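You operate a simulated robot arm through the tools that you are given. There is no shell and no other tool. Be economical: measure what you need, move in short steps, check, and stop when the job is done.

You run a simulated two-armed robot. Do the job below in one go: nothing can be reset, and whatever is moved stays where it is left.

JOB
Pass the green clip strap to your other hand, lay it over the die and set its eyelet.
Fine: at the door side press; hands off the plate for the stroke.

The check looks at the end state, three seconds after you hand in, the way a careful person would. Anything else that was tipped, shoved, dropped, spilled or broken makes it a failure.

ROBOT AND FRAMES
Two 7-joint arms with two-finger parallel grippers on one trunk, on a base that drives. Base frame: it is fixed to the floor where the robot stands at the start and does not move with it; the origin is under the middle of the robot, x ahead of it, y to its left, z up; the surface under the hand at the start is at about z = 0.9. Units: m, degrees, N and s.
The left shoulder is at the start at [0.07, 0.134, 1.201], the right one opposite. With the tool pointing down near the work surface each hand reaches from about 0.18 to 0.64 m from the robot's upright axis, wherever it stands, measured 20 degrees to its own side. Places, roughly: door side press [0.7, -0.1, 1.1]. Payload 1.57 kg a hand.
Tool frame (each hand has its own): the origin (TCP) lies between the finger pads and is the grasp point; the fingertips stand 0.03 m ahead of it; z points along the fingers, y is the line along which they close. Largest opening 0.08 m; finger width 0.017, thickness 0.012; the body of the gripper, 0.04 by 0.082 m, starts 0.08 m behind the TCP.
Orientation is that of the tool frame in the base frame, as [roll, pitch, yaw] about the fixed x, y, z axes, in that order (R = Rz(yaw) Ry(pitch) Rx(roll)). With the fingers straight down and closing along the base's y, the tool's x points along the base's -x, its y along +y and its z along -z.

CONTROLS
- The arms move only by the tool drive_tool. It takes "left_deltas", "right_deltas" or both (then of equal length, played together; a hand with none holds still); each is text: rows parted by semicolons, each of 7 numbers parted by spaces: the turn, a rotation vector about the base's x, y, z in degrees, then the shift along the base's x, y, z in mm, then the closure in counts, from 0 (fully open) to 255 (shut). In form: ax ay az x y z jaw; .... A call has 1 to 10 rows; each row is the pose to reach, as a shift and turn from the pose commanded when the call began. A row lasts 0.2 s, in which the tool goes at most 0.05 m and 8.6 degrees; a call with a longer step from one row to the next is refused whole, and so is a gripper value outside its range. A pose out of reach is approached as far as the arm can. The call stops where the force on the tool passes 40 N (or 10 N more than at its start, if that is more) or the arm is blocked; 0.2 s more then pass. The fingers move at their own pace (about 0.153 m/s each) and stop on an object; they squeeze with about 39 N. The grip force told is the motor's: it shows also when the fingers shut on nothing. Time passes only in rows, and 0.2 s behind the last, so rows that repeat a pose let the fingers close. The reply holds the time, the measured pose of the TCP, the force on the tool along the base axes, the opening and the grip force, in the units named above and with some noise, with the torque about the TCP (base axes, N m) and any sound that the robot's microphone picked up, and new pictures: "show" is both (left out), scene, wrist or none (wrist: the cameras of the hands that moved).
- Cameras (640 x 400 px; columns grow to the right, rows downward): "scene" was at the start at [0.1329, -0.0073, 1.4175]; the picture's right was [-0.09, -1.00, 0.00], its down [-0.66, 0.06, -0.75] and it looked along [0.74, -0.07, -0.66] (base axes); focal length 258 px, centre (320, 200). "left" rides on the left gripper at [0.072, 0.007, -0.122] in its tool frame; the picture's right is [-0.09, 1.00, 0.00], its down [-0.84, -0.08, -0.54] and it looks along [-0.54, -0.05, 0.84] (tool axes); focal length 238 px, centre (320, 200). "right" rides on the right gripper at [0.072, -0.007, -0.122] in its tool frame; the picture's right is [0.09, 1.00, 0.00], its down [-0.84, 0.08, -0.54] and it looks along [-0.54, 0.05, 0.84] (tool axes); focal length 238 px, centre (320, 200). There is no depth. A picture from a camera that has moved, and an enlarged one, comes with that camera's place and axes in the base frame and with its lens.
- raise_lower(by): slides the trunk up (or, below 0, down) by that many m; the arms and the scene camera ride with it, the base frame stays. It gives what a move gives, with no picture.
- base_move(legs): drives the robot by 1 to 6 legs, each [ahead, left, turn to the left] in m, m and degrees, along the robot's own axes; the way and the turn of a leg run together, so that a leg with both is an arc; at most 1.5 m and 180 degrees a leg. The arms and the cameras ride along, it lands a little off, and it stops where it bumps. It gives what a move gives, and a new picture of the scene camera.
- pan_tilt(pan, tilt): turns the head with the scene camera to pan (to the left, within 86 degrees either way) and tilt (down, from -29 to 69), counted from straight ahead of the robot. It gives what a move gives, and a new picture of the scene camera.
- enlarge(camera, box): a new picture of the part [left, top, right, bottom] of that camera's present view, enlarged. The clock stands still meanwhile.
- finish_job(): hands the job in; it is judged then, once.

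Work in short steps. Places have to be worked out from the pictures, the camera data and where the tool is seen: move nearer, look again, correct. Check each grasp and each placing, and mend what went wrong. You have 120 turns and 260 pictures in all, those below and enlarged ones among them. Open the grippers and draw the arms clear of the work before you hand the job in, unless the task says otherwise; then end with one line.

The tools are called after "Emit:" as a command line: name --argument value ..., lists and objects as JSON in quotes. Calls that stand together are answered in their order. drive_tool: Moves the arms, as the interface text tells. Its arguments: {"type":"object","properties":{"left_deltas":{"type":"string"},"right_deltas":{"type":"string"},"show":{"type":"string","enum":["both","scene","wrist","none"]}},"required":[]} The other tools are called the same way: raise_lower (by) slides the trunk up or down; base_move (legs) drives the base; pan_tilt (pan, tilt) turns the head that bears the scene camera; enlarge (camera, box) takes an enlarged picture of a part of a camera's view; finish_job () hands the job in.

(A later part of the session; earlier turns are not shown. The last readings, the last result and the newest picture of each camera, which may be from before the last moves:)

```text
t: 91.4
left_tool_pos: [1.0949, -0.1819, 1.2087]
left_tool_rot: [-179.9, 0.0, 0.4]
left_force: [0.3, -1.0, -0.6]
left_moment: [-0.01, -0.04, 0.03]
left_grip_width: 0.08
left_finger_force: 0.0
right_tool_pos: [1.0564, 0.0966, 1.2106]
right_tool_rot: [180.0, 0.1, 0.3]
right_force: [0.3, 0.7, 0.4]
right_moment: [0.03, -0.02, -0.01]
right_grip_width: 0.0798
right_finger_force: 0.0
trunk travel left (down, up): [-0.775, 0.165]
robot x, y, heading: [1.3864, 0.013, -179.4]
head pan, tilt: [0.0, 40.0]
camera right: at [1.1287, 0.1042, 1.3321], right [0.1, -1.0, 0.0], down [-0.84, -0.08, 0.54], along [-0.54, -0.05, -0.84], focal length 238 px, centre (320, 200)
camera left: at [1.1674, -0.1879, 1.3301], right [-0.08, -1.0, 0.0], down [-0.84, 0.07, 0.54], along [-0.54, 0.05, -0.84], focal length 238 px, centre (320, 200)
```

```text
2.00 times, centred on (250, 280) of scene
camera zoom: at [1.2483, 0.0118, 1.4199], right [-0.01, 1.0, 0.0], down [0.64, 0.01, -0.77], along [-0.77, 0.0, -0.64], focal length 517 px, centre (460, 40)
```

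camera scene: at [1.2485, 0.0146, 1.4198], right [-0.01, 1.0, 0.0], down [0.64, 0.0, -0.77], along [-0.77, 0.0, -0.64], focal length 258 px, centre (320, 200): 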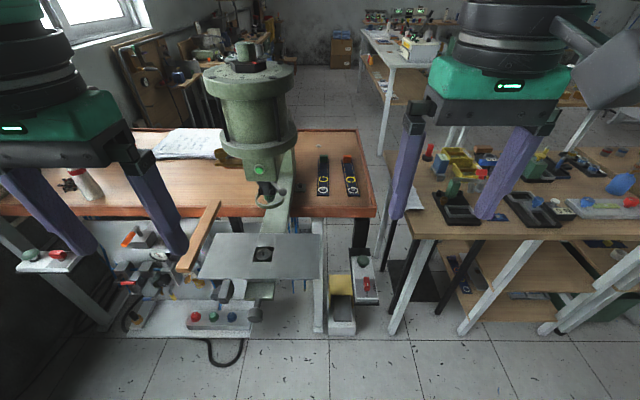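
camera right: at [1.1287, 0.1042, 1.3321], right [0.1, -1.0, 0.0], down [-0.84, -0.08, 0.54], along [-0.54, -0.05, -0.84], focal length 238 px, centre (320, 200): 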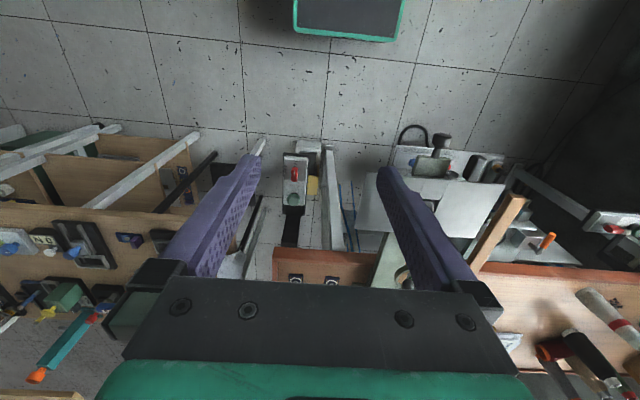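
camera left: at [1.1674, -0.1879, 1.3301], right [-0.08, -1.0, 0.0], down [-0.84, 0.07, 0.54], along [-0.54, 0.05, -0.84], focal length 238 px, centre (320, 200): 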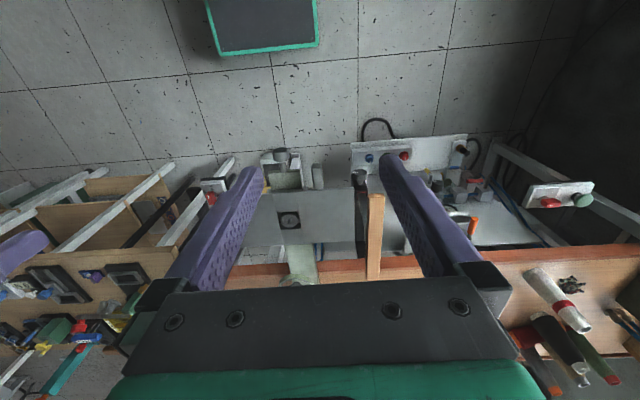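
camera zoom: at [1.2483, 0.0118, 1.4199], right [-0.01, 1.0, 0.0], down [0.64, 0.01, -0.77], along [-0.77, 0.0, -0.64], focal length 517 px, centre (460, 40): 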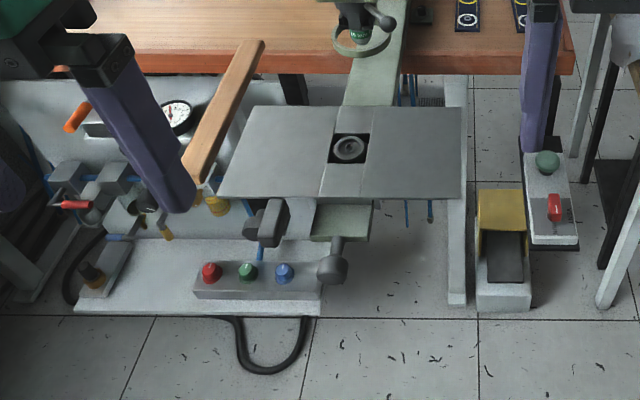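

The die plate stands in front of the lower arm on a bracket with a clamp knob. I tilt the left hand forward to view the plate, its supports and the consoles from closer.

Emit:
drive_tool --left_deltas "0 8 0 15 15 -10 0; 0 16 0 30 30 -20 0; 0 24 0 45 45 -40 0; 0 32 0 60 60 -60 0; 0 32 0 60 70 -80 0" --show "wrist"

Emit:
enlarge --camera "left" --box '[160, 60, 480, 260]'

```text
t: 92.5
left_tool_pos: [1.1052, -0.102, 1.2037]
left_tool_rot: [-178.1, 17.9, 12.1]
left_force: [0.0, -0.3, 0.3]
left_moment: [0.0, -0.05, 0.0]
left_grip_width: 0.0801
left_finger_force: 0.0
left hand out of reach, approached as far as the arm can: row 2, 3, 4, 5
right_tool_pos: [1.0554, 0.1004, 1.2097]
right_tool_rot: [179.9, 0.0, 0.3]
right_force: [0.0, 0.8, -0.1]
right_moment: [0.03, 0.0, 0.0]
right_grip_width: 0.0799
right_finger_force: 0.0
trunk travel left (down, up): [-0.775, 0.165]
robot x, y, heading: [1.3809, 0.0134, -179.6]
head pan, tilt: [0.0, 40.0]
stopped in row 5 (left hand): the arm was blocked; the commanded pose is now the measured one
camera left: at [1.2103, -0.0894, 1.2982], right [0.11, -0.99, 0.0], down [-0.63, -0.07, 0.77], along [-0.77, -0.09, -0.63], focal length 238 px, centre (320, 200)
```

left: 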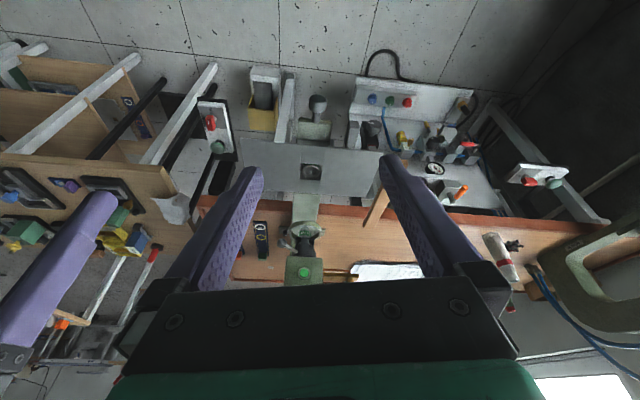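

```text
2.00 times, centred on (320, 160) of left
camera zoom: at [1.2103, -0.0894, 1.2982], right [0.11, -0.99, 0.0], down [-0.63, -0.07, 0.77], along [-0.77, -0.09, -0.63], focal length 477 px, centre (320, 280)
```

zoom: 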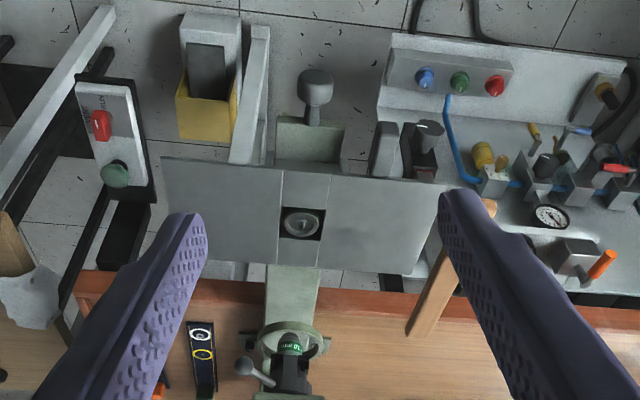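

Confirmed: die at ≈(0.90, -0.109, 0.978), ram at ≈(0.766, -0.111), so the plate probably slides in under the ram. I enlarge the control boxes and the handle.

Emit:
enlarge --camera "left" --box '[190, 90, 250, 165]'

Emit:
enlarge --camera "left" --box '[270, 85, 390, 260]'

Emit:
enlarge --camera "scene" --box '[180, 150, 300, 225]'

```text
5.33 times, centred on (220, 128) of left
camera zoom: at [1.2103, -0.0894, 1.2982], right [0.11, -0.99, 0.0], down [-0.63, -0.07, 0.77], along [-0.77, -0.09, -0.63], focal length 1271 px, centre (853, 587)
```

zoom: 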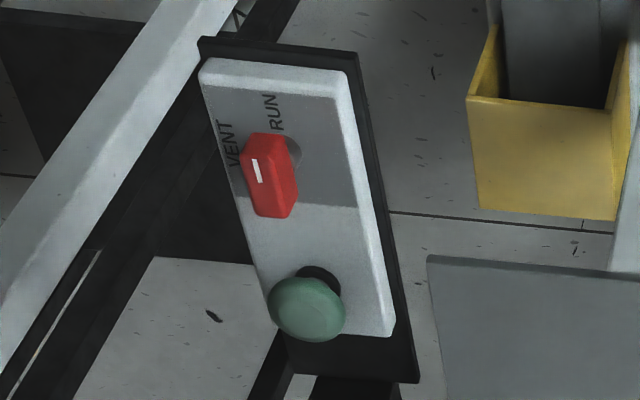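

```text
2.29 times, centred on (330, 172) of left
camera zoom: at [1.2103, -0.0894, 1.2982], right [0.11, -0.99, 0.0], down [-0.63, -0.07, 0.77], along [-0.77, -0.09, -0.63], focal length 545 px, centre (297, 263)
```

zoom: 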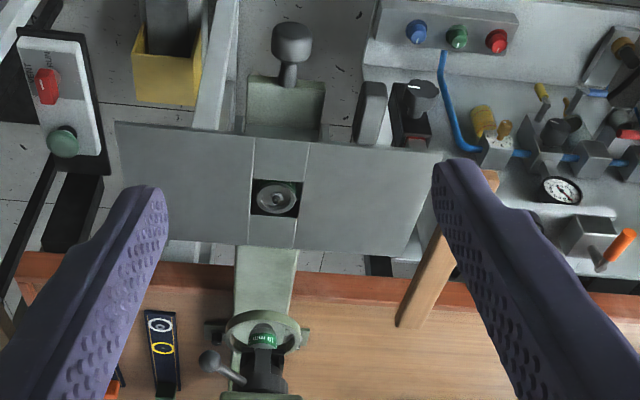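

```text
5.33 times, centred on (240, 188) of scene
camera zoom: at [1.2458, 0.0169, 1.4189], right [0.02, 1.0, 0.0], down [0.65, -0.01, -0.76], along [-0.76, 0.01, -0.65], focal length 1379 px, centre (747, 267)
```

zoom: 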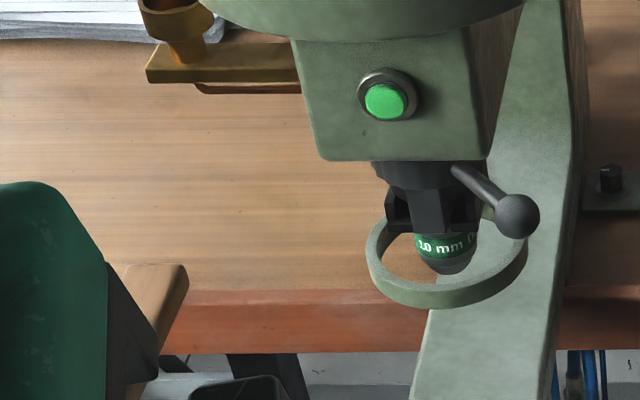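

The selector box reads VENT/RUN with a green mushroom button; the plate carriage has a ball handle. Next I untilt the left hand and spread both hands before driving closer to the straps.

Emit:
drive_tool --left_deltas "0 -8 -2 10 -30 10 0; 0 -15 -6 20 -70 20 0; 0 -18 -12 20 -110 20 0; 0 -18 -12 20 -150 20 0; 0 -18 -12 20 -190 20 0; 0 -18 -12 20 -220 20 0" --right_deltas "0 0 0 20 20 0 0; 0 0 0 40 40 0 0; 0 0 0 50 60 0 0; 0 0 0 50 80 0 0; 0 0 0 50 80 0 0; 0 0 0 50 80 0 0" --show "none"

```text
t: 93.9
left_tool_pos: [1.0775, -0.2677, 1.2009]
left_tool_rot: [180.0, 0.1, -0.2]
left_force: [-0.1, -0.5, 0.3]
left_moment: [0.01, 0.01, -0.01]
left_grip_width: 0.0801
left_finger_force: 0.1
left hand out of reach, approached as far as the arm can: row 4, 5, 6
right_tool_pos: [1.1077, 0.1793, 1.211]
right_tool_rot: [180.0, 0.0, 0.4]
right_force: [-0.2, -0.1, -0.8]
right_moment: [0.02, 0.02, 0.06]
right_grip_width: 0.0801
right_finger_force: 0.1
trunk travel left (down, up): [-0.775, 0.165]
robot x, y, heading: [1.384, 0.0163, -179.6]
head pan, tilt: [0.0, 40.0]
```

I drive 0.2 m ahead and 0.09 m left (towards -y).

Emit:
base_move --legs '[[0.2, 0.08, 0]]'

Emit:
pan_tilt --pan 0 --tilt 50

```text
t: 95.6
left_tool_pos: [0.884, -0.3459, 1.2034]
left_tool_rot: [179.9, 0.2, -0.5]
left_force: [0.0, -0.1, -0.2]
left_moment: [-0.02, 0.01, 0.0]
left_grip_width: 0.0798
left_finger_force: 0.0
right_tool_pos: [0.9147, 0.0989, 1.2117]
right_tool_rot: [179.9, 0.1, 0.4]
right_force: [0.0, 0.2, -0.1]
right_moment: [-0.03, 0.03, 0.0]
right_grip_width: 0.08
right_finger_force: 0.1
trunk travel left (down, up): [-0.775, 0.165]
robot x, y, heading: [1.1883, -0.0652, -179.6]
head pan, tilt: [0.0, 40.0]
camera scene: at [1.0565, -0.0665, 1.4201], right [0.0, 1.0, 0.0], down [0.64, 0.0, -0.77], along [-0.77, 0.0, -0.64], focal length 258 px, centre (320, 200)
```

scene: 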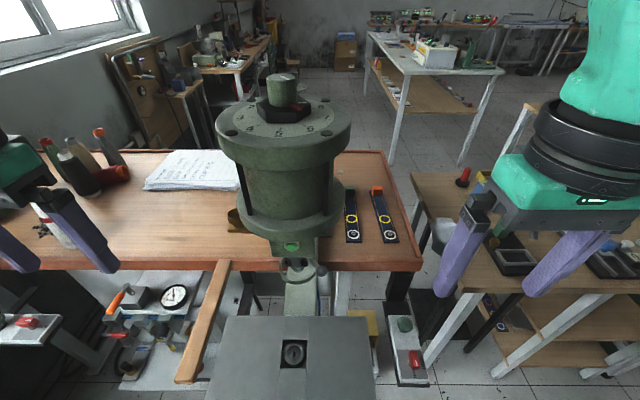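

```text
t: 96.3
left_tool_pos: [0.8817, -0.3492, 1.2023]
left_tool_rot: [180.0, 0.0, -0.4]
left_force: [-0.2, 0.0, 0.1]
left_moment: [0.03, -0.01, -0.02]
left_grip_width: 0.0801
left_finger_force: 0.1
right_tool_pos: [0.9126, 0.0988, 1.2106]
right_tool_rot: [-180.0, 0.0, 0.3]
right_force: [-0.7, -0.7, 0.2]
right_moment: [-0.01, 0.02, -0.02]
right_grip_width: 0.0798
right_finger_force: 0.0
trunk travel left (down, up): [-0.775, 0.165]
robot x, y, heading: [1.1902, -0.0659, -179.7]
head pan, tilt: [0.0, 50.0]
camera scene: at [1.0614, -0.0678, 1.4056], right [0.0, 1.0, 0.0], down [0.77, 0.0, -0.64], along [-0.64, 0.0, -0.77], focal length 258 px, centre (320, 200)
```

scene: 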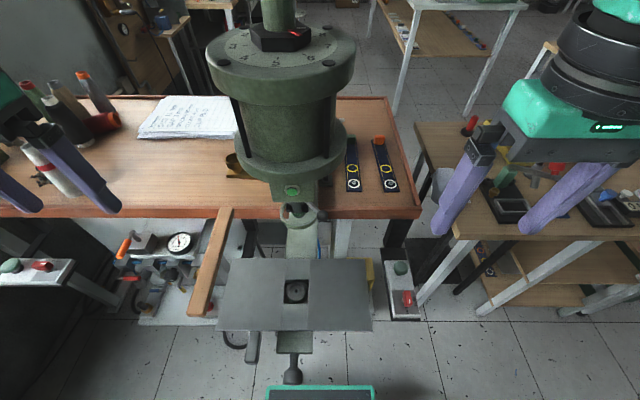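

I enlarge the dial on the press head, the plate with its die, and the straps.

Emit:
enlarge --camera "scene" --box '[200, 0, 360, 100]'

Emit:
enlarge --camera "scene" --box '[210, 170, 450, 390]'

Emit:
enlarge --camera "scene" --box '[325, 125, 415, 205]'

```text
4.00 times, centred on (280, 50) of scene
camera zoom: at [1.0614, -0.0678, 1.4056], right [0.0, 1.0, 0.0], down [0.77, 0.0, -0.64], along [-0.64, 0.0, -0.77], focal length 1034 px, centre (480, 800)
```

zoom: 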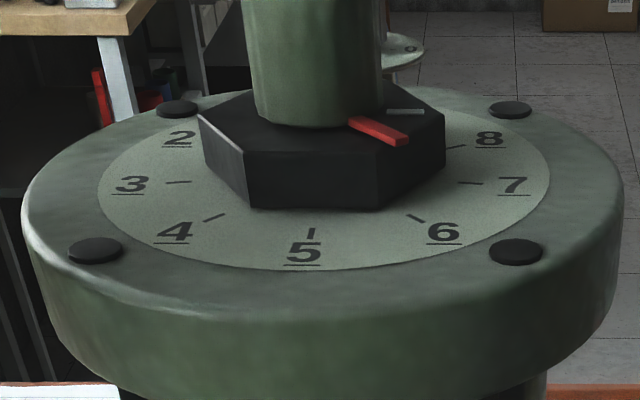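

```text
1.82 times, centred on (330, 280) of scene
camera zoom: at [1.0614, -0.0678, 1.4056], right [0.0, 1.0, 0.0], down [0.77, 0.0, -0.64], along [-0.64, 0.0, -0.77], focal length 470 px, centre (302, 54)
```

zoom: 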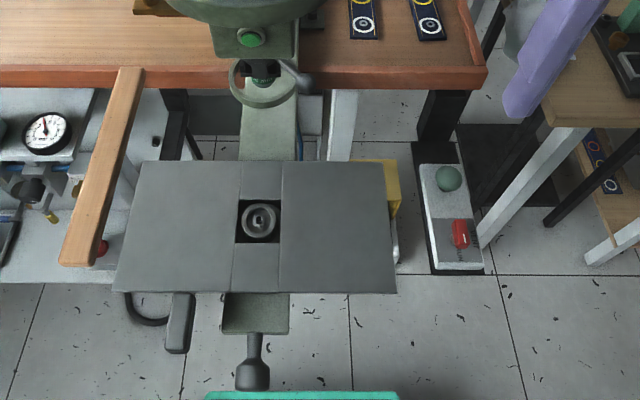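

```text
5.00 times, centred on (370, 165) of scene
camera zoom: at [1.0614, -0.0678, 1.4056], right [0.0, 1.0, 0.0], down [0.77, 0.0, -0.64], along [-0.64, 0.0, -0.77], focal length 1293 px, centre (70, 375)
```

zoom: 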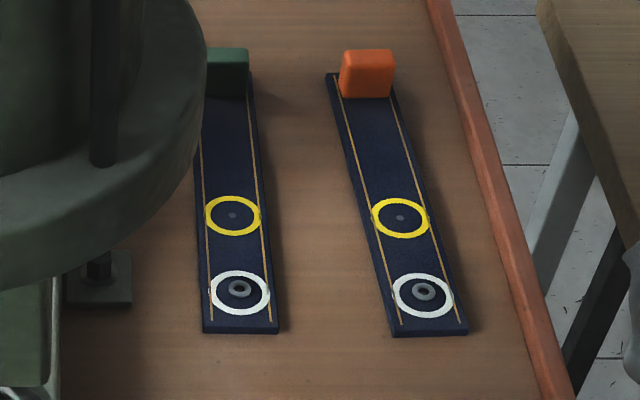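

The strap is stiff-looking and about 40 mm wide: eyelet ≈(0.587, 0.022), clip ≈(0.39, 0.027). I drive 4 cm nearer, a little to the right, then move the right hand above the strap.

Emit:
base_move --legs '[[0.045, -0.035, 0]]'

Emit:
drive_tool --right_deltas "0 0 0 -45 -10 0 0; 0 0 0 -90 -25 0 0; 0 0 0 -135 -40 0 0; 0 0 0 -180 -55 0 0; 0 0 0 -225 -70 -10 0; 0 0 0 -260 -85 -30 0; 0 0 0 -290 -100 -60 0; 0 0 0 -300 -105 -90 0" --show "both"

```text
t: 97.3
left_tool_pos: [0.8408, -0.3183, 1.2026]
left_tool_rot: [-179.8, 0.4, -0.4]
left_force: [1.0, -1.3, -0.2]
left_moment: [0.01, 0.07, 0.0]
left_grip_width: 0.0797
left_finger_force: 0.1
right_tool_pos: [0.8736, 0.1297, 1.2133]
right_tool_rot: [-179.8, 0.3, 0.2]
right_force: [0.5, -0.4, 0.7]
right_moment: [0.02, 0.04, -0.01]
right_grip_width: 0.0804
right_finger_force: 0.1
trunk travel left (down, up): [-0.775, 0.165]
robot x, y, heading: [1.1424, -0.0308, -179.6]
head pan, tilt: [0.0, 50.0]
camera scene: at [1.0232, -0.0378, 1.4063], right [0.0, 1.0, 0.0], down [0.76, 0.01, -0.65], along [-0.65, 0.0, -0.76], focal length 258 px, centre (320, 200)
```

scene: 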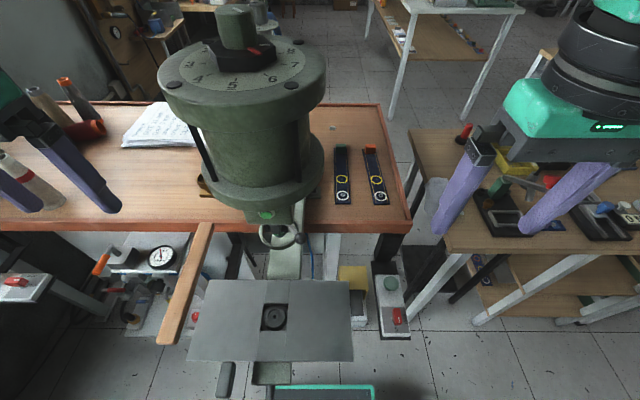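

```text
t: 99.1
left_tool_pos: [0.8366, -0.3153, 1.2029]
left_tool_rot: [-180.0, 0.2, -0.4]
left_force: [-0.8, -0.7, -0.7]
left_moment: [-0.05, 0.03, 0.0]
left_grip_width: 0.0801
left_finger_force: 0.1
right_tool_pos: [0.571, 0.0275, 1.1307]
right_tool_rot: [-180.0, 0.2, 0.8]
right_force: [0.3, 0.0, 0.1]
right_moment: [0.01, 0.0, -0.01]
right_grip_width: 0.0801
right_finger_force: 0.1
right hand out of reach, approached as far as the arm can: row 8
trunk travel left (down, up): [-0.775, 0.165]
robot x, y, heading: [1.1421, -0.0353, -179.7]
head pan, tilt: [0.0, 50.0]
camera scene: at [1.0168, -0.034, 1.4056], right [0.0, 1.0, 0.0], down [0.77, 0.0, -0.64], along [-0.64, 0.0, -0.77], focal length 258 px, centre (320, 200)
camera right: at [0.6438, 0.0347, 1.2505], right [0.1, -0.99, 0.0], down [-0.83, -0.09, 0.55], along [-0.54, -0.05, -0.84], focal length 238 px, centre (320, 200)
```

scene: 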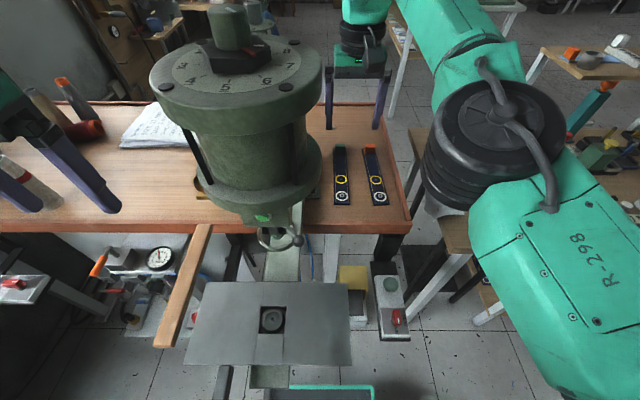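
right: 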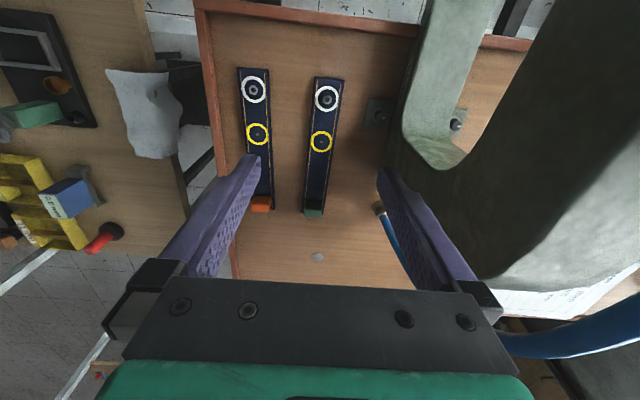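

Strap seen at y≈0.022–0.023 with rings at x 0.587 and 0.526; I aim the grip at x≈0.556, narrowing the fingers a bit to avoid the bolt pad, and descend most of the way.

Emit:
drive_tool --right_deltas "0 0 0 -5 -1 -40 60; 0 0 0 -10 -2 -80 60; 0 0 0 -14 -3 -120 60; 0 0 0 -14 -3 -150 60" --show "both"

```text
t: 100.1
left_tool_pos: [0.8354, -0.3144, 1.2023]
left_tool_rot: [179.9, 0.1, -0.4]
left_force: [-0.5, 0.2, -0.6]
left_moment: [0.01, 0.0, -0.02]
left_grip_width: 0.0801
left_finger_force: 0.0
right_tool_pos: [0.5534, 0.0239, 0.9695]
right_tool_rot: [179.9, 0.1, 0.4]
right_force: [0.0, 0.5, -0.2]
right_moment: [-0.01, 0.01, 0.0]
right_grip_width: 0.0613
right_finger_force: 0.0
trunk travel left (down, up): [-0.775, 0.165]
robot x, y, heading: [1.1477, -0.0376, -179.9]
head pan, tilt: [0.0, 50.0]
camera scene: at [1.0161, -0.0329, 1.4056], right [0.0, 1.0, 0.0], down [0.77, 0.0, -0.64], along [-0.64, 0.0, -0.77], focal length 258 px, centre (320, 200)
camera right: at [0.6261, 0.0311, 1.0913], right [0.1, -1.0, 0.0], down [-0.84, -0.08, 0.54], along [-0.54, -0.05, -0.84], focal length 238 px, centre (320, 200)
```

scene: 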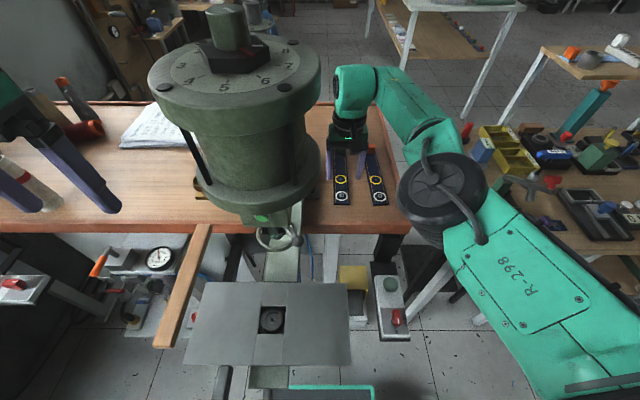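
right: 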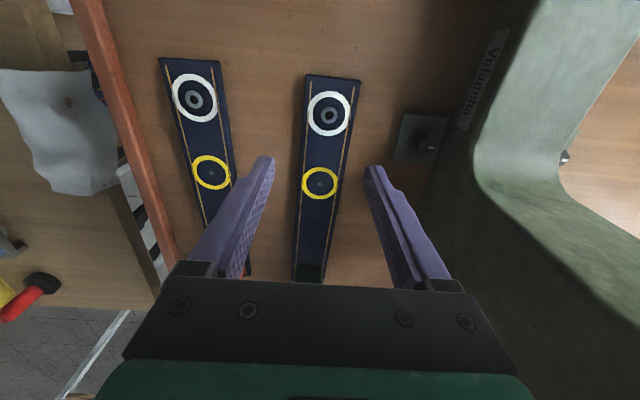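

Alignment is good. I descend to TCP z≈0.933 and close.

Emit:
drive_tool --right_deltas "0 0 0 2 -2 -20 60; 0 0 0 3 -2 -37 60; 0 0 0 3 -2 -37 255; 0 0 0 3 -2 -37 255; 0 0 0 3 -2 -37 255" --show "wrist"

```text
t: 101.3
left_tool_pos: [0.8361, -0.3141, 1.2023]
left_tool_rot: [180.0, 0.2, -0.3]
left_force: [-0.8, 0.2, 0.1]
left_moment: [-0.01, 0.01, 0.0]
left_grip_width: 0.0801
left_finger_force: 0.1
right_tool_pos: [0.5577, 0.0225, 0.9324]
right_tool_rot: [179.8, 0.1, 0.4]
right_force: [0.0, 0.4, -0.1]
right_moment: [-0.01, 0.04, -0.03]
right_grip_width: 0.039
right_finger_force: 39.3
trunk travel left (down, up): [-0.775, 0.165]
robot x, y, heading: [1.144, -0.029, -179.9]
head pan, tilt: [0.0, 50.0]
camera right: at [0.63, 0.0284, 1.0547], right [0.1, -1.0, 0.0], down [-0.83, -0.08, 0.54], along [-0.54, -0.06, -0.84], focal length 238 px, centre (320, 200)
```

right: 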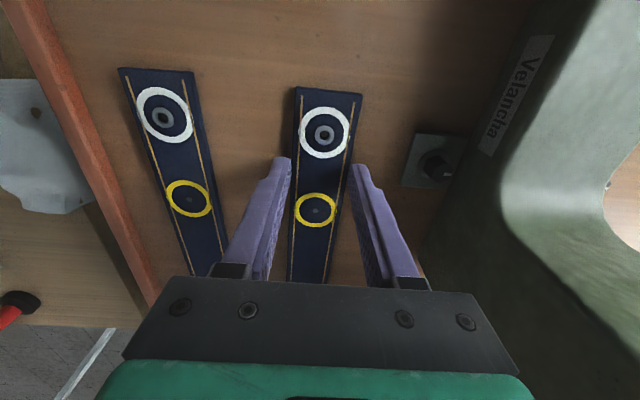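

Gripped at 39 mm width. I lift the strap straight up 12 cm and check it.

Emit:
drive_tool --right_deltas "0 0 0 0 0 20 255; 0 0 0 0 2 60 255; 0 0 0 3 4 100 255; 0 0 0 6 6 130 255" --show "both"

```text
t: 102.3
left_tool_pos: [0.8365, -0.3151, 1.2039]
left_tool_rot: [-179.9, 0.2, -0.4]
left_force: [0.3, -0.5, -0.3]
left_moment: [-0.03, 0.03, -0.03]
left_grip_width: 0.08
left_finger_force: 0.1
right_tool_pos: [0.5645, 0.0298, 1.064]
right_tool_rot: [179.9, 0.1, 0.3]
right_force: [-0.2, -0.1, 0.2]
right_moment: [0.01, -0.02, 0.03]
right_grip_width: 0.0386
right_finger_force: 38.4
trunk travel left (down, up): [-0.775, 0.165]
robot x, y, heading: [1.1439, -0.0325, -179.8]
head pan, tilt: [0.0, 50.0]
camera scene: at [1.0175, -0.033, 1.4057], right [0.0, 1.0, 0.0], down [0.77, 0.0, -0.64], along [-0.64, 0.0, -0.77], focal length 258 px, centre (320, 200)
camera right: at [0.6361, 0.0362, 1.1857], right [0.1, -1.0, 0.0], down [-0.84, -0.08, 0.54], along [-0.54, -0.05, -0.84], focal length 238 px, centre (320, 200)
```

scene: 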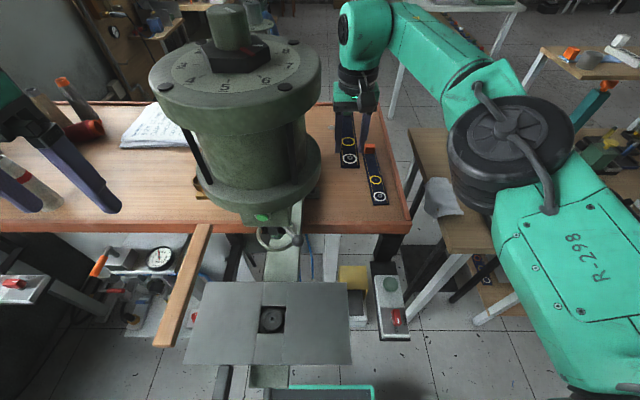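
right: 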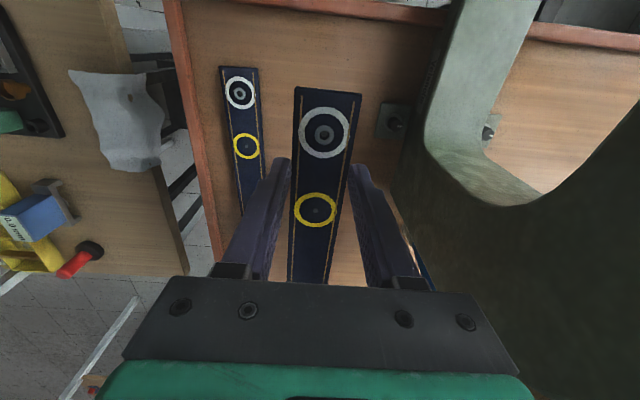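

The strap is held level. I raise it a further 8 cm, then back the base 0.2 m to get room for the hand-over.

Emit:
drive_tool --right_deltas "0 0 0 10 8 40 255; 0 0 0 20 15 80 255; 0 0 0 40 20 110 255; 0 0 0 60 25 120 255" --show "none"

Emit:
base_move --legs '[[-0.22, 0, 0]]'

```text
t: 103.3
left_tool_pos: [0.837, -0.3117, 1.2031]
left_tool_rot: [179.9, 0.3, -0.4]
left_force: [0.1, -0.1, -0.3]
left_moment: [-0.02, 0.04, 0.0]
left_grip_width: 0.0803
left_finger_force: 0.1
right_tool_pos: [0.6265, 0.056, 1.1851]
right_tool_rot: [179.9, 0.1, 0.2]
right_force: [1.1, 0.2, 0.5]
right_moment: [-0.03, -0.03, 0.02]
right_grip_width: 0.0386
right_finger_force: 39.2
trunk travel left (down, up): [-0.775, 0.165]
robot x, y, heading: [1.1455, -0.0324, -179.4]
head pan, tilt: [0.0, 50.0]
```

```text
t: 104.9
left_tool_pos: [1.0542, -0.3146, 1.2014]
left_tool_rot: [179.9, 0.0, -0.1]
left_force: [-0.8, 0.4, -0.3]
left_moment: [-0.01, -0.02, 0.01]
left_grip_width: 0.0801
left_finger_force: 0.0
right_tool_pos: [0.8393, 0.0534, 1.183]
right_tool_rot: [179.9, -0.1, 0.6]
right_force: [-0.3, -0.2, -1.0]
right_moment: [0.0, -0.04, 0.02]
right_grip_width: 0.0385
right_finger_force: 39.2
trunk travel left (down, up): [-0.775, 0.165]
robot x, y, heading: [1.3629, -0.0307, -179.5]
head pan, tilt: [0.0, 50.0]
camera scene: at [1.2313, -0.0323, 1.4053], right [-0.01, 1.0, 0.0], down [0.77, 0.01, -0.64], along [-0.64, -0.01, -0.77], focal length 258 px, centre (320, 200)
```

scene: 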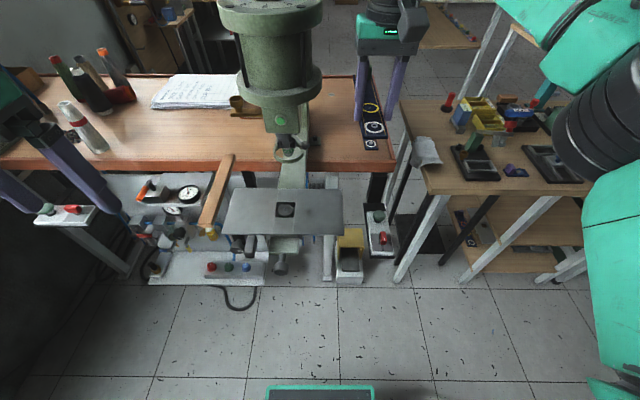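

I pull the right hand back to x≈1.04 and then begin yawing it +90° so that the clip swings towards -y; the left hand yaws +90° alongside.

Emit:
drive_tool --right_deltas "0 0 0 45 5 0 255; 0 0 0 90 10 0 255; 0 0 0 135 15 5 255; 0 0 0 175 20 10 255; 0 0 8.5 185 25 15 255; 0 0 17 190 30 15 255; 0 0 25.5 190 30 15 255; 0 0 34 190 30 15 255; 0 0 42.5 190 30 15 255; 0 0 51 190 30 15 255" --left_deltas "0 0 8.5 0 0 20 0; 0 0 17 0 0 40 0; 0 0 25.5 0 0 60 0; 0 0 34 0 0 80 0; 0 0 42.5 0 0 80 0; 0 0 51 0 0 80 0; 0 0 59.5 0 0 80 0; 0 0 68 0 0 80 0; 0 0 76.5 0 0 80 0; 0 0 85 0 0 80 0" --show "scene"

```text
t: 107.1
left_tool_pos: [1.0359, -0.2965, 1.2707]
left_tool_rot: [180.0, 0.3, 85.0]
left_force: [-0.2, -0.6, -0.4]
left_moment: [0.03, -0.05, 0.0]
left_grip_width: 0.0801
left_finger_force: 0.2
left hand out of reach, approached as far as the arm can: row 1, 2, 3, 4, 5, 6, 7, 8, 9, 10
right_tool_pos: [1.0304, 0.0834, 1.1994]
right_tool_rot: [180.0, 0.1, 51.7]
right_force: [0.7, -0.4, -0.6]
right_moment: [0.01, 0.0, 0.02]
right_grip_width: 0.0385
right_finger_force: 38.7
trunk travel left (down, up): [-0.775, 0.165]
robot x, y, heading: [1.3632, -0.0336, -179.5]
head pan, tilt: [0.0, 50.0]
camera scene: at [1.2341, -0.0322, 1.4056], right [-0.01, 1.0, 0.0], down [0.77, 0.01, -0.64], along [-0.64, -0.01, -0.77], focal length 258 px, centre (320, 200)
```

scene: 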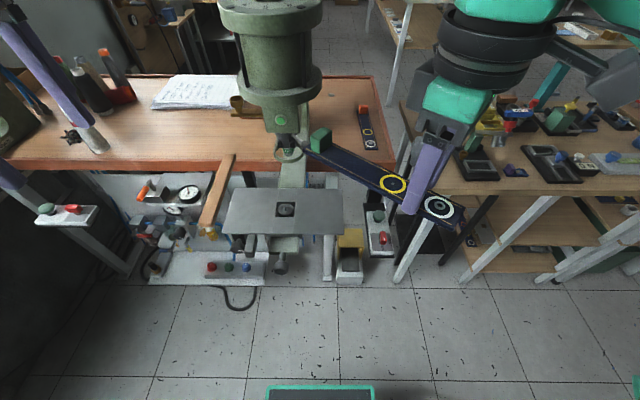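

Both turn freely. I finish the right hand's yaw to about 88°.

Emit:
drive_tool --right_deltas "0 0 8.5 0 0 0 255; 0 0 17 0 0 0 255; 0 0 25.5 0 0 0 255; 0 0 34 0 0 0 255; 0 0 38 0 0 0 255" --left_deltas "0 0 4 -5 0 0 0; 0 0 4 -10 0 0 0; 0 0 4 -10 0 0 0; 0 0 4 -10 0 0 0; 0 0 4 -10 0 0 0" --show "both"

```text
t: 108.3
left_tool_pos: [1.0251, -0.2987, 1.2703]
left_tool_rot: [-180.0, 0.2, 88.9]
left_force: [-0.7, 0.3, -0.2]
left_moment: [0.0, -0.02, 0.02]
left_grip_width: 0.0799
left_finger_force: 0.1
right_tool_pos: [1.1308, 0.0262, 1.1724]
right_tool_rot: [179.9, 0.1, 89.6]
right_force: [-0.9, -0.2, -0.2]
right_moment: [0.06, -0.03, 0.04]
right_grip_width: 0.0387
right_finger_force: 39.4
right hand out of reach, approached as far as the arm can: row 1, 2, 3, 4, 5
trunk travel left (down, up): [-0.775, 0.165]
robot x, y, heading: [1.3594, -0.0353, -179.5]
head pan, tilt: [0.0, 50.0]
camera scene: at [1.2342, -0.0326, 1.4057], right [-0.01, 1.0, 0.0], down [0.77, 0.01, -0.64], along [-0.64, -0.01, -0.77], focal length 258 px, centre (320, 200)
camera right: at [1.1257, 0.0978, 1.2945], right [1.0, 0.08, 0.0], down [0.07, -0.84, 0.54], along [0.05, -0.54, -0.84], focal length 238 px, centre (320, 200)
camera left: at [1.0327, -0.2253, 1.3921], right [0.99, -0.11, 0.0], down [-0.09, -0.83, 0.54], along [-0.06, -0.54, -0.84], focal length 238 px, centre (320, 200)
```

scene: 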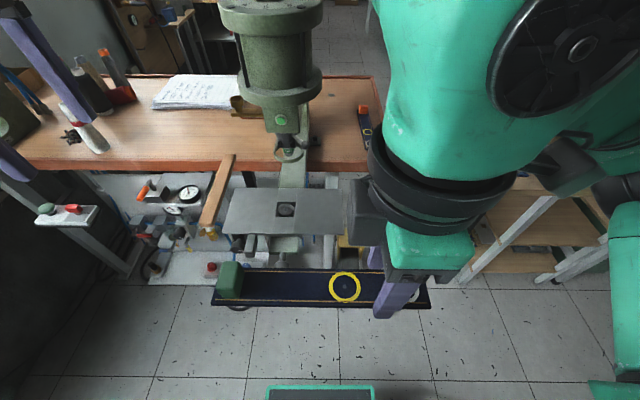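
right: 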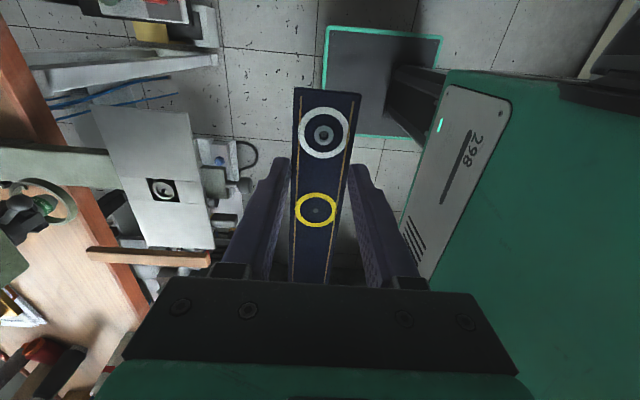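
left: 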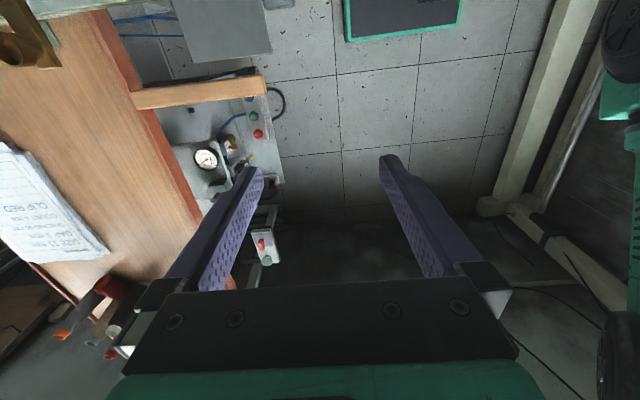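

Yaw 90° there is at the reach limit, so I do the hand-over with the strap at about 60° yaw at x≈1.07 instead.

Emit:
drive_tool --right_deltas "0 0 -8 20 0 0 255; 0 0 -16 30 0 0 255; 0 0 -24 40 0 0 255; 0 0 -30 45 0 0 255; 0 0 -30 45 0 0 255" --show "scene"

```text
t: 109.5
left_tool_pos: [1.0246, -0.2972, 1.2709]
left_tool_rot: [180.0, 0.2, 89.0]
left_force: [-1.3, -0.5, -0.7]
left_moment: [0.04, 0.0, -0.04]
left_grip_width: 0.0798
left_finger_force: 0.1
right_tool_pos: [1.177, 0.0228, 1.1749]
right_tool_rot: [179.9, 0.0, 59.6]
right_force: [0.2, -0.3, -0.3]
right_moment: [0.03, -0.04, -0.01]
right_grip_width: 0.0386
right_finger_force: 39.2
trunk travel left (down, up): [-0.775, 0.165]
robot x, y, heading: [1.359, -0.0315, -179.4]
head pan, tilt: [0.0, 50.0]
camera scene: at [1.234, -0.0323, 1.4056], right [-0.01, 1.0, 0.0], down [0.77, 0.01, -0.64], along [-0.64, -0.01, -0.77], focal length 258 px, centre (320, 200)
```

scene: 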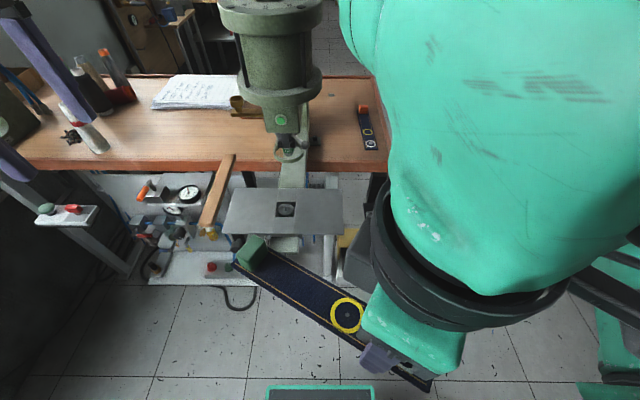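

The command base had become the measured pose; I now move the right hand out to about (1.06, 0.08).

Emit:
drive_tool --right_deltas "0 0 0 -40 20 0 255; 0 0 0 -80 40 10 255; 0 0 0 -120 55 20 255; 0 0 0 -120 55 20 255" --show "scene"

```text
t: 110.5
left_tool_pos: [1.0257, -0.2978, 1.2694]
left_tool_rot: [-180.0, 0.2, 88.9]
left_force: [-0.5, -0.4, -0.1]
left_moment: [0.03, -0.01, 0.0]
left_grip_width: 0.0799
left_finger_force: 0.0
right_tool_pos: [1.056, 0.078, 1.1931]
right_tool_rot: [179.9, 0.0, 59.5]
right_force: [-0.5, 0.1, -0.5]
right_moment: [0.03, -0.08, 0.01]
right_grip_width: 0.0389
right_finger_force: 38.9
trunk travel left (down, up): [-0.775, 0.165]
robot x, y, heading: [1.3591, -0.0308, -179.4]
head pan, tilt: [0.0, 50.0]
camera scene: at [1.2341, -0.0323, 1.4056], right [-0.01, 1.0, 0.0], down [0.77, 0.01, -0.64], along [-0.64, -0.01, -0.77], focal length 258 px, centre (320, 200)
```

scene: 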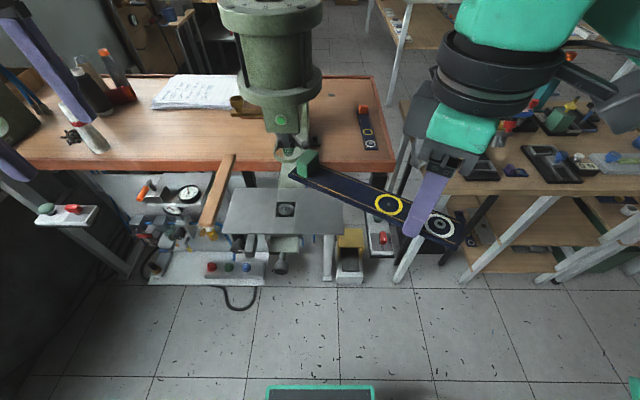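

I zoom on the clip to choose the left hand's grasp point.

Emit:
enlarge --camera "scene" --box '[270, 130, 480, 260]'

```text
3.05 times, centred on (375, 195) of scene
camera zoom: at [1.2341, -0.0323, 1.4056], right [-0.01, 1.0, 0.0], down [0.77, 0.01, -0.64], along [-0.64, -0.01, -0.77], focal length 788 px, centre (152, 215)
```

zoom: 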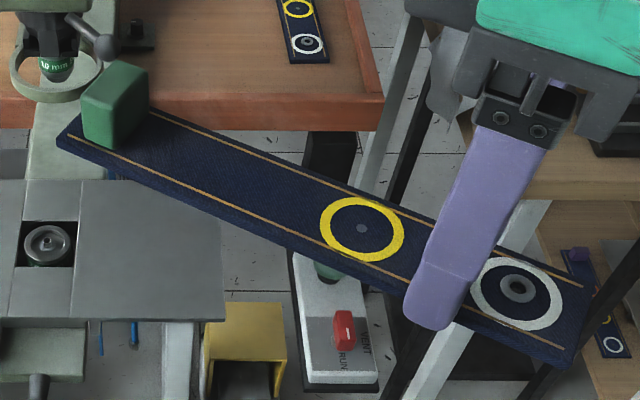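

Strap end lies ≈0.16 m from the right TCP. I bring the left hand beside it, matching its yaw (59.5°), staying above and short of the strap.

Emit:
drive_tool --left_deltas "0 0 -8 -15 40 10 0; 0 0 -16 -30 80 15 0; 0 0 -24 -45 120 15 0; 0 0 -29.5 -60 160 15 0; 0 0 -29.5 -60 170 15 0" --show "both"

```text
t: 111.7
left_tool_pos: [0.9656, -0.1286, 1.2845]
left_tool_rot: [180.0, 0.1, 59.3]
left_force: [0.2, 0.2, 0.3]
left_moment: [0.01, -0.03, 0.01]
left_grip_width: 0.0803
left_finger_force: 0.1
right_tool_pos: [1.0571, 0.0785, 1.1932]
right_tool_rot: [179.8, 0.1, 59.7]
right_force: [0.2, 0.2, -0.6]
right_moment: [0.04, 0.0, 0.01]
right_grip_width: 0.0387
right_finger_force: 38.7
trunk travel left (down, up): [-0.775, 0.165]
robot x, y, heading: [1.3603, -0.0319, -179.3]
head pan, tilt: [0.0, 50.0]
camera scene: at [1.2343, -0.0321, 1.4057], right [-0.01, 1.0, 0.0], down [0.77, 0.01, -0.64], along [-0.64, -0.01, -0.77], focal length 258 px, centre (320, 200)
camera left: at [1.0063, -0.0682, 1.4066], right [0.81, -0.59, 0.0], down [-0.49, -0.68, 0.54], along [-0.32, -0.44, -0.84], focal length 238 px, centre (320, 200)
```

scene: 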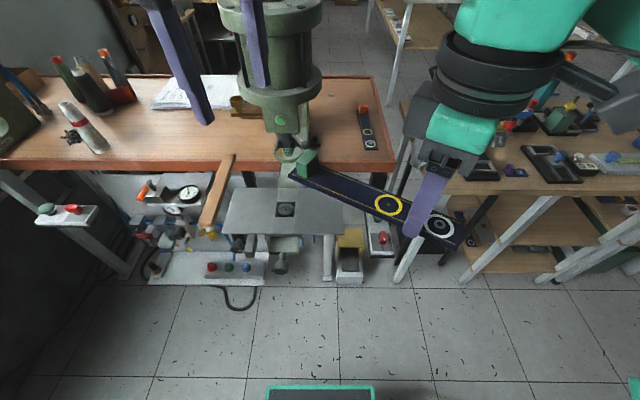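
left: 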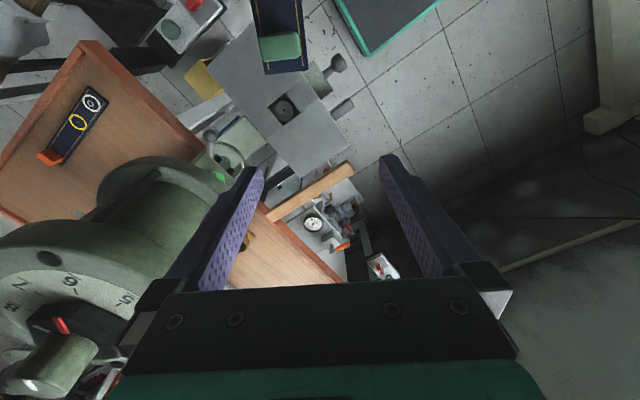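

Clip seen at ≈(0.982, -0.05), agreeing with my estimate. I lean the left hand 20° away and go to the pre-grasp point.

Emit:
drive_tool --left_deltas "7 -4 0 0 15 0 0; 13 -7.6 0 0 30 -5 0; 17.2 -10.1 0 -3 45 -10 0; 17.2 -10.1 0 -3 48 -10 0" --show "both"

```text
t: 112.7
left_tool_pos: [0.9614, -0.0787, 1.2741]
left_tool_rot: [-180.0, -19.9, 59.4]
left_force: [0.1, -0.8, 0.4]
left_moment: [0.03, -0.03, 0.02]
left_grip_width: 0.0801
left_finger_force: 0.1
right_tool_pos: [1.0555, 0.0785, 1.1933]
right_tool_rot: [179.9, 0.1, 59.6]
right_force: [-0.3, -0.7, 0.0]
right_moment: [-0.01, -0.01, -0.02]
right_grip_width: 0.0386
right_finger_force: 39.3
trunk travel left (down, up): [-0.775, 0.165]
robot x, y, heading: [1.3648, -0.032, -179.4]
head pan, tilt: [0.0, 50.0]
camera scene: at [1.2339, -0.0318, 1.4056], right [-0.01, 1.0, 0.0], down [0.77, 0.01, -0.64], along [-0.64, -0.01, -0.77], focal length 258 px, centre (320, 200)
camera left: at [0.9802, -0.0589, 1.4133], right [0.81, -0.58, -0.03], down [-0.56, -0.8, 0.23], along [-0.16, -0.17, -0.97], focal length 238 px, centre (320, 200)
```

scene: 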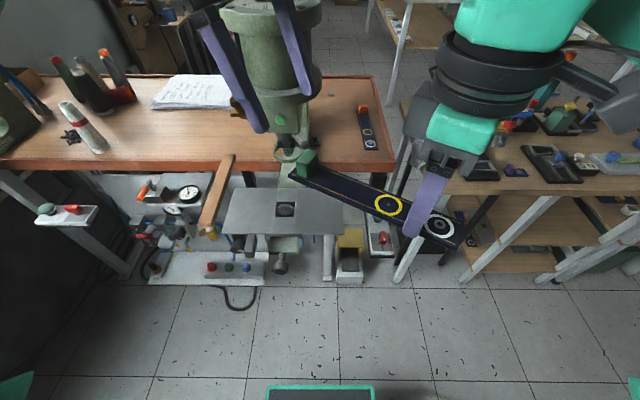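
left: 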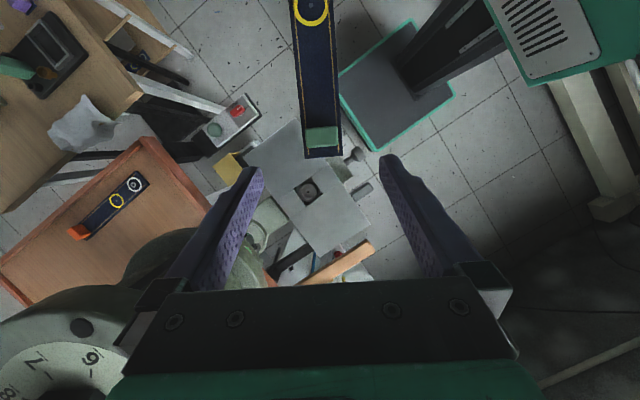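

The clip is centred between the left fingers. I advance along the finger direction to the grasp pose.

Emit:
drive_tool --left_deltas "0 0 0 6 9 -31 0; 0 0 0 13 19 -63 0; 0 0 0 19 28 -94 0" --show "both"

Emit:
enlarge --camera "scene" --box '[240, 110, 480, 260]'

```text
t: 113.5
left_tool_pos: [0.9804, -0.0524, 1.1808]
left_tool_rot: [-179.8, -19.7, 59.4]
left_force: [-0.1, -0.4, -0.3]
left_moment: [-0.02, -0.01, -0.01]
left_grip_width: 0.0798
left_finger_force: 0.1
right_tool_pos: [1.0558, 0.0781, 1.1937]
right_tool_rot: [179.9, 0.0, 59.6]
right_force: [0.0, -0.5, -0.7]
right_moment: [0.01, 0.0, -0.01]
right_grip_width: 0.0386
right_finger_force: 38.7
trunk travel left (down, up): [-0.775, 0.165]
robot x, y, heading: [1.36, -0.0345, -179.5]
head pan, tilt: [0.0, 50.0]
camera scene: at [1.2339, -0.0322, 1.4057], right [-0.01, 1.0, 0.0], down [0.77, 0.01, -0.64], along [-0.64, -0.01, -0.77], focal length 258 px, centre (320, 200)
camera left: at [0.9991, -0.0332, 1.3199], right [0.81, -0.58, -0.03], down [-0.56, -0.8, 0.23], along [-0.16, -0.17, -0.97], focal length 238 px, centre (320, 200)
```

scene: 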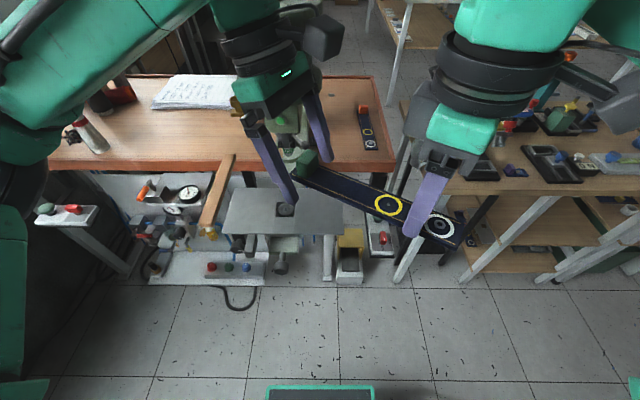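
left: 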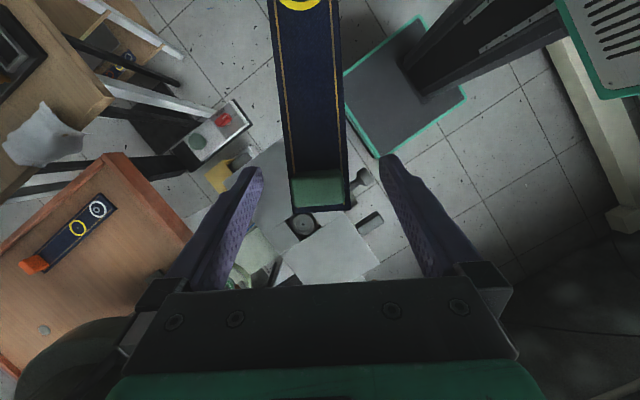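

```text
2.67 times, centred on (360, 185) of scene
camera zoom: at [1.2339, -0.0322, 1.4057], right [-0.01, 1.0, 0.0], down [0.77, 0.01, -0.64], along [-0.64, -0.01, -0.77], focal length 689 px, centre (213, 240)
```

zoom: 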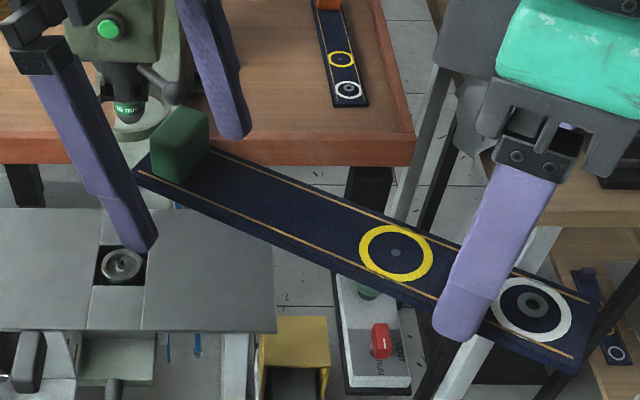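

The left fingers straddle the strap just inside the clip, well centred. I close the left hand.

Emit:
drive_tool --left_deltas "0 0 0 0 0 0 255; 0 0 0 0 0 0 255; 0 0 0 0 0 0 255" --show "wrist"

```text
t: 114.3
left_tool_pos: [0.9794, -0.0535, 1.1804]
left_tool_rot: [179.9, -19.8, 59.4]
left_force: [-3.3, 3.8, -2.0]
left_moment: [-0.01, 0.16, 0.39]
left_grip_width: 0.0388
left_finger_force: 38.7
right_tool_pos: [1.0541, 0.078, 1.1942]
right_tool_rot: [-180.0, 0.2, 59.7]
right_force: [3.2, -3.7, 1.7]
right_moment: [-0.24, -0.06, 0.36]
right_grip_width: 0.039
right_finger_force: 39.2
trunk travel left (down, up): [-0.775, 0.165]
robot x, y, heading: [1.3603, -0.033, -179.6]
head pan, tilt: [0.0, 50.0]
camera left: at [0.9988, -0.0333, 1.32], right [0.81, -0.58, -0.03], down [-0.56, -0.8, 0.23], along [-0.16, -0.17, -0.97], focal length 238 px, centre (320, 200)
```

left: 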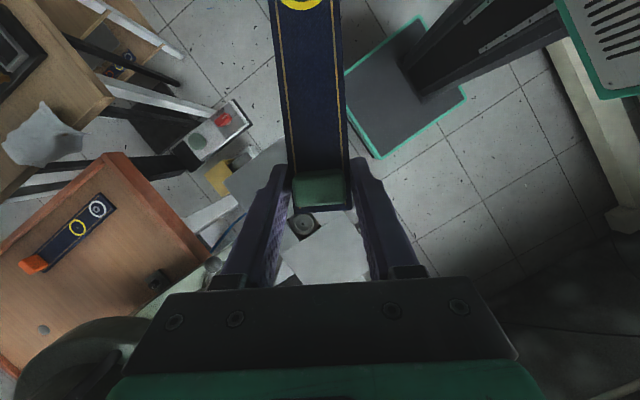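

Both hands hold the strap (38.8 mm). I open the right hand, which keeps its place, and then lift it away upward.

Emit:
drive_tool --right_deltas "0 0 0 0 0 0 100; 0 0 0 0 0 0 60; 0 0 0 0 0 20 60; 0 0 0 0 10 50 60; 0 0 0 0 50 80 60; 0 0 0 0 90 90 60" --show "scene"

```text
t: 115.7
left_tool_pos: [0.9801, -0.053, 1.18]
left_tool_rot: [180.0, -19.7, 59.3]
left_force: [0.0, -0.4, 0.8]
left_moment: [-0.04, 0.04, 0.0]
left_grip_width: 0.0389
left_finger_force: 38.9
right_tool_pos: [1.0962, 0.104, 1.245]
right_tool_rot: [-180.0, 0.1, 59.5]
right_force: [0.7, 0.4, -0.8]
right_moment: [-0.01, -0.01, 0.0]
right_grip_width: 0.0613
right_finger_force: 0.1
right hand out of reach, approached as far as the arm can: row 4, 5, 6
trunk travel left (down, up): [-0.775, 0.165]
robot x, y, heading: [1.3628, -0.0307, -179.6]
head pan, tilt: [0.0, 50.0]
camera scene: at [1.2344, -0.0312, 1.4057], right [-0.01, 1.0, 0.0], down [0.77, 0.01, -0.64], along [-0.64, -0.01, -0.77], focal length 258 px, centre (320, 200)
```

scene: 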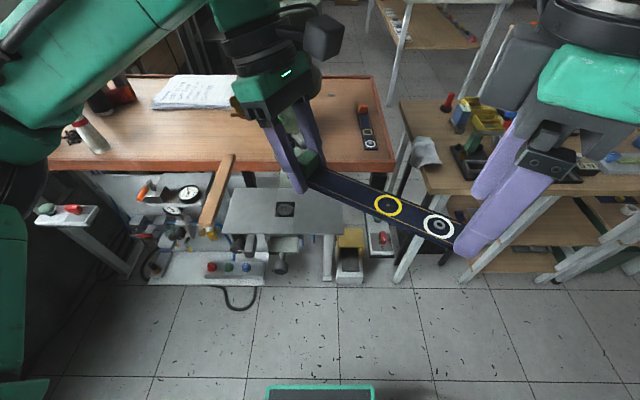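

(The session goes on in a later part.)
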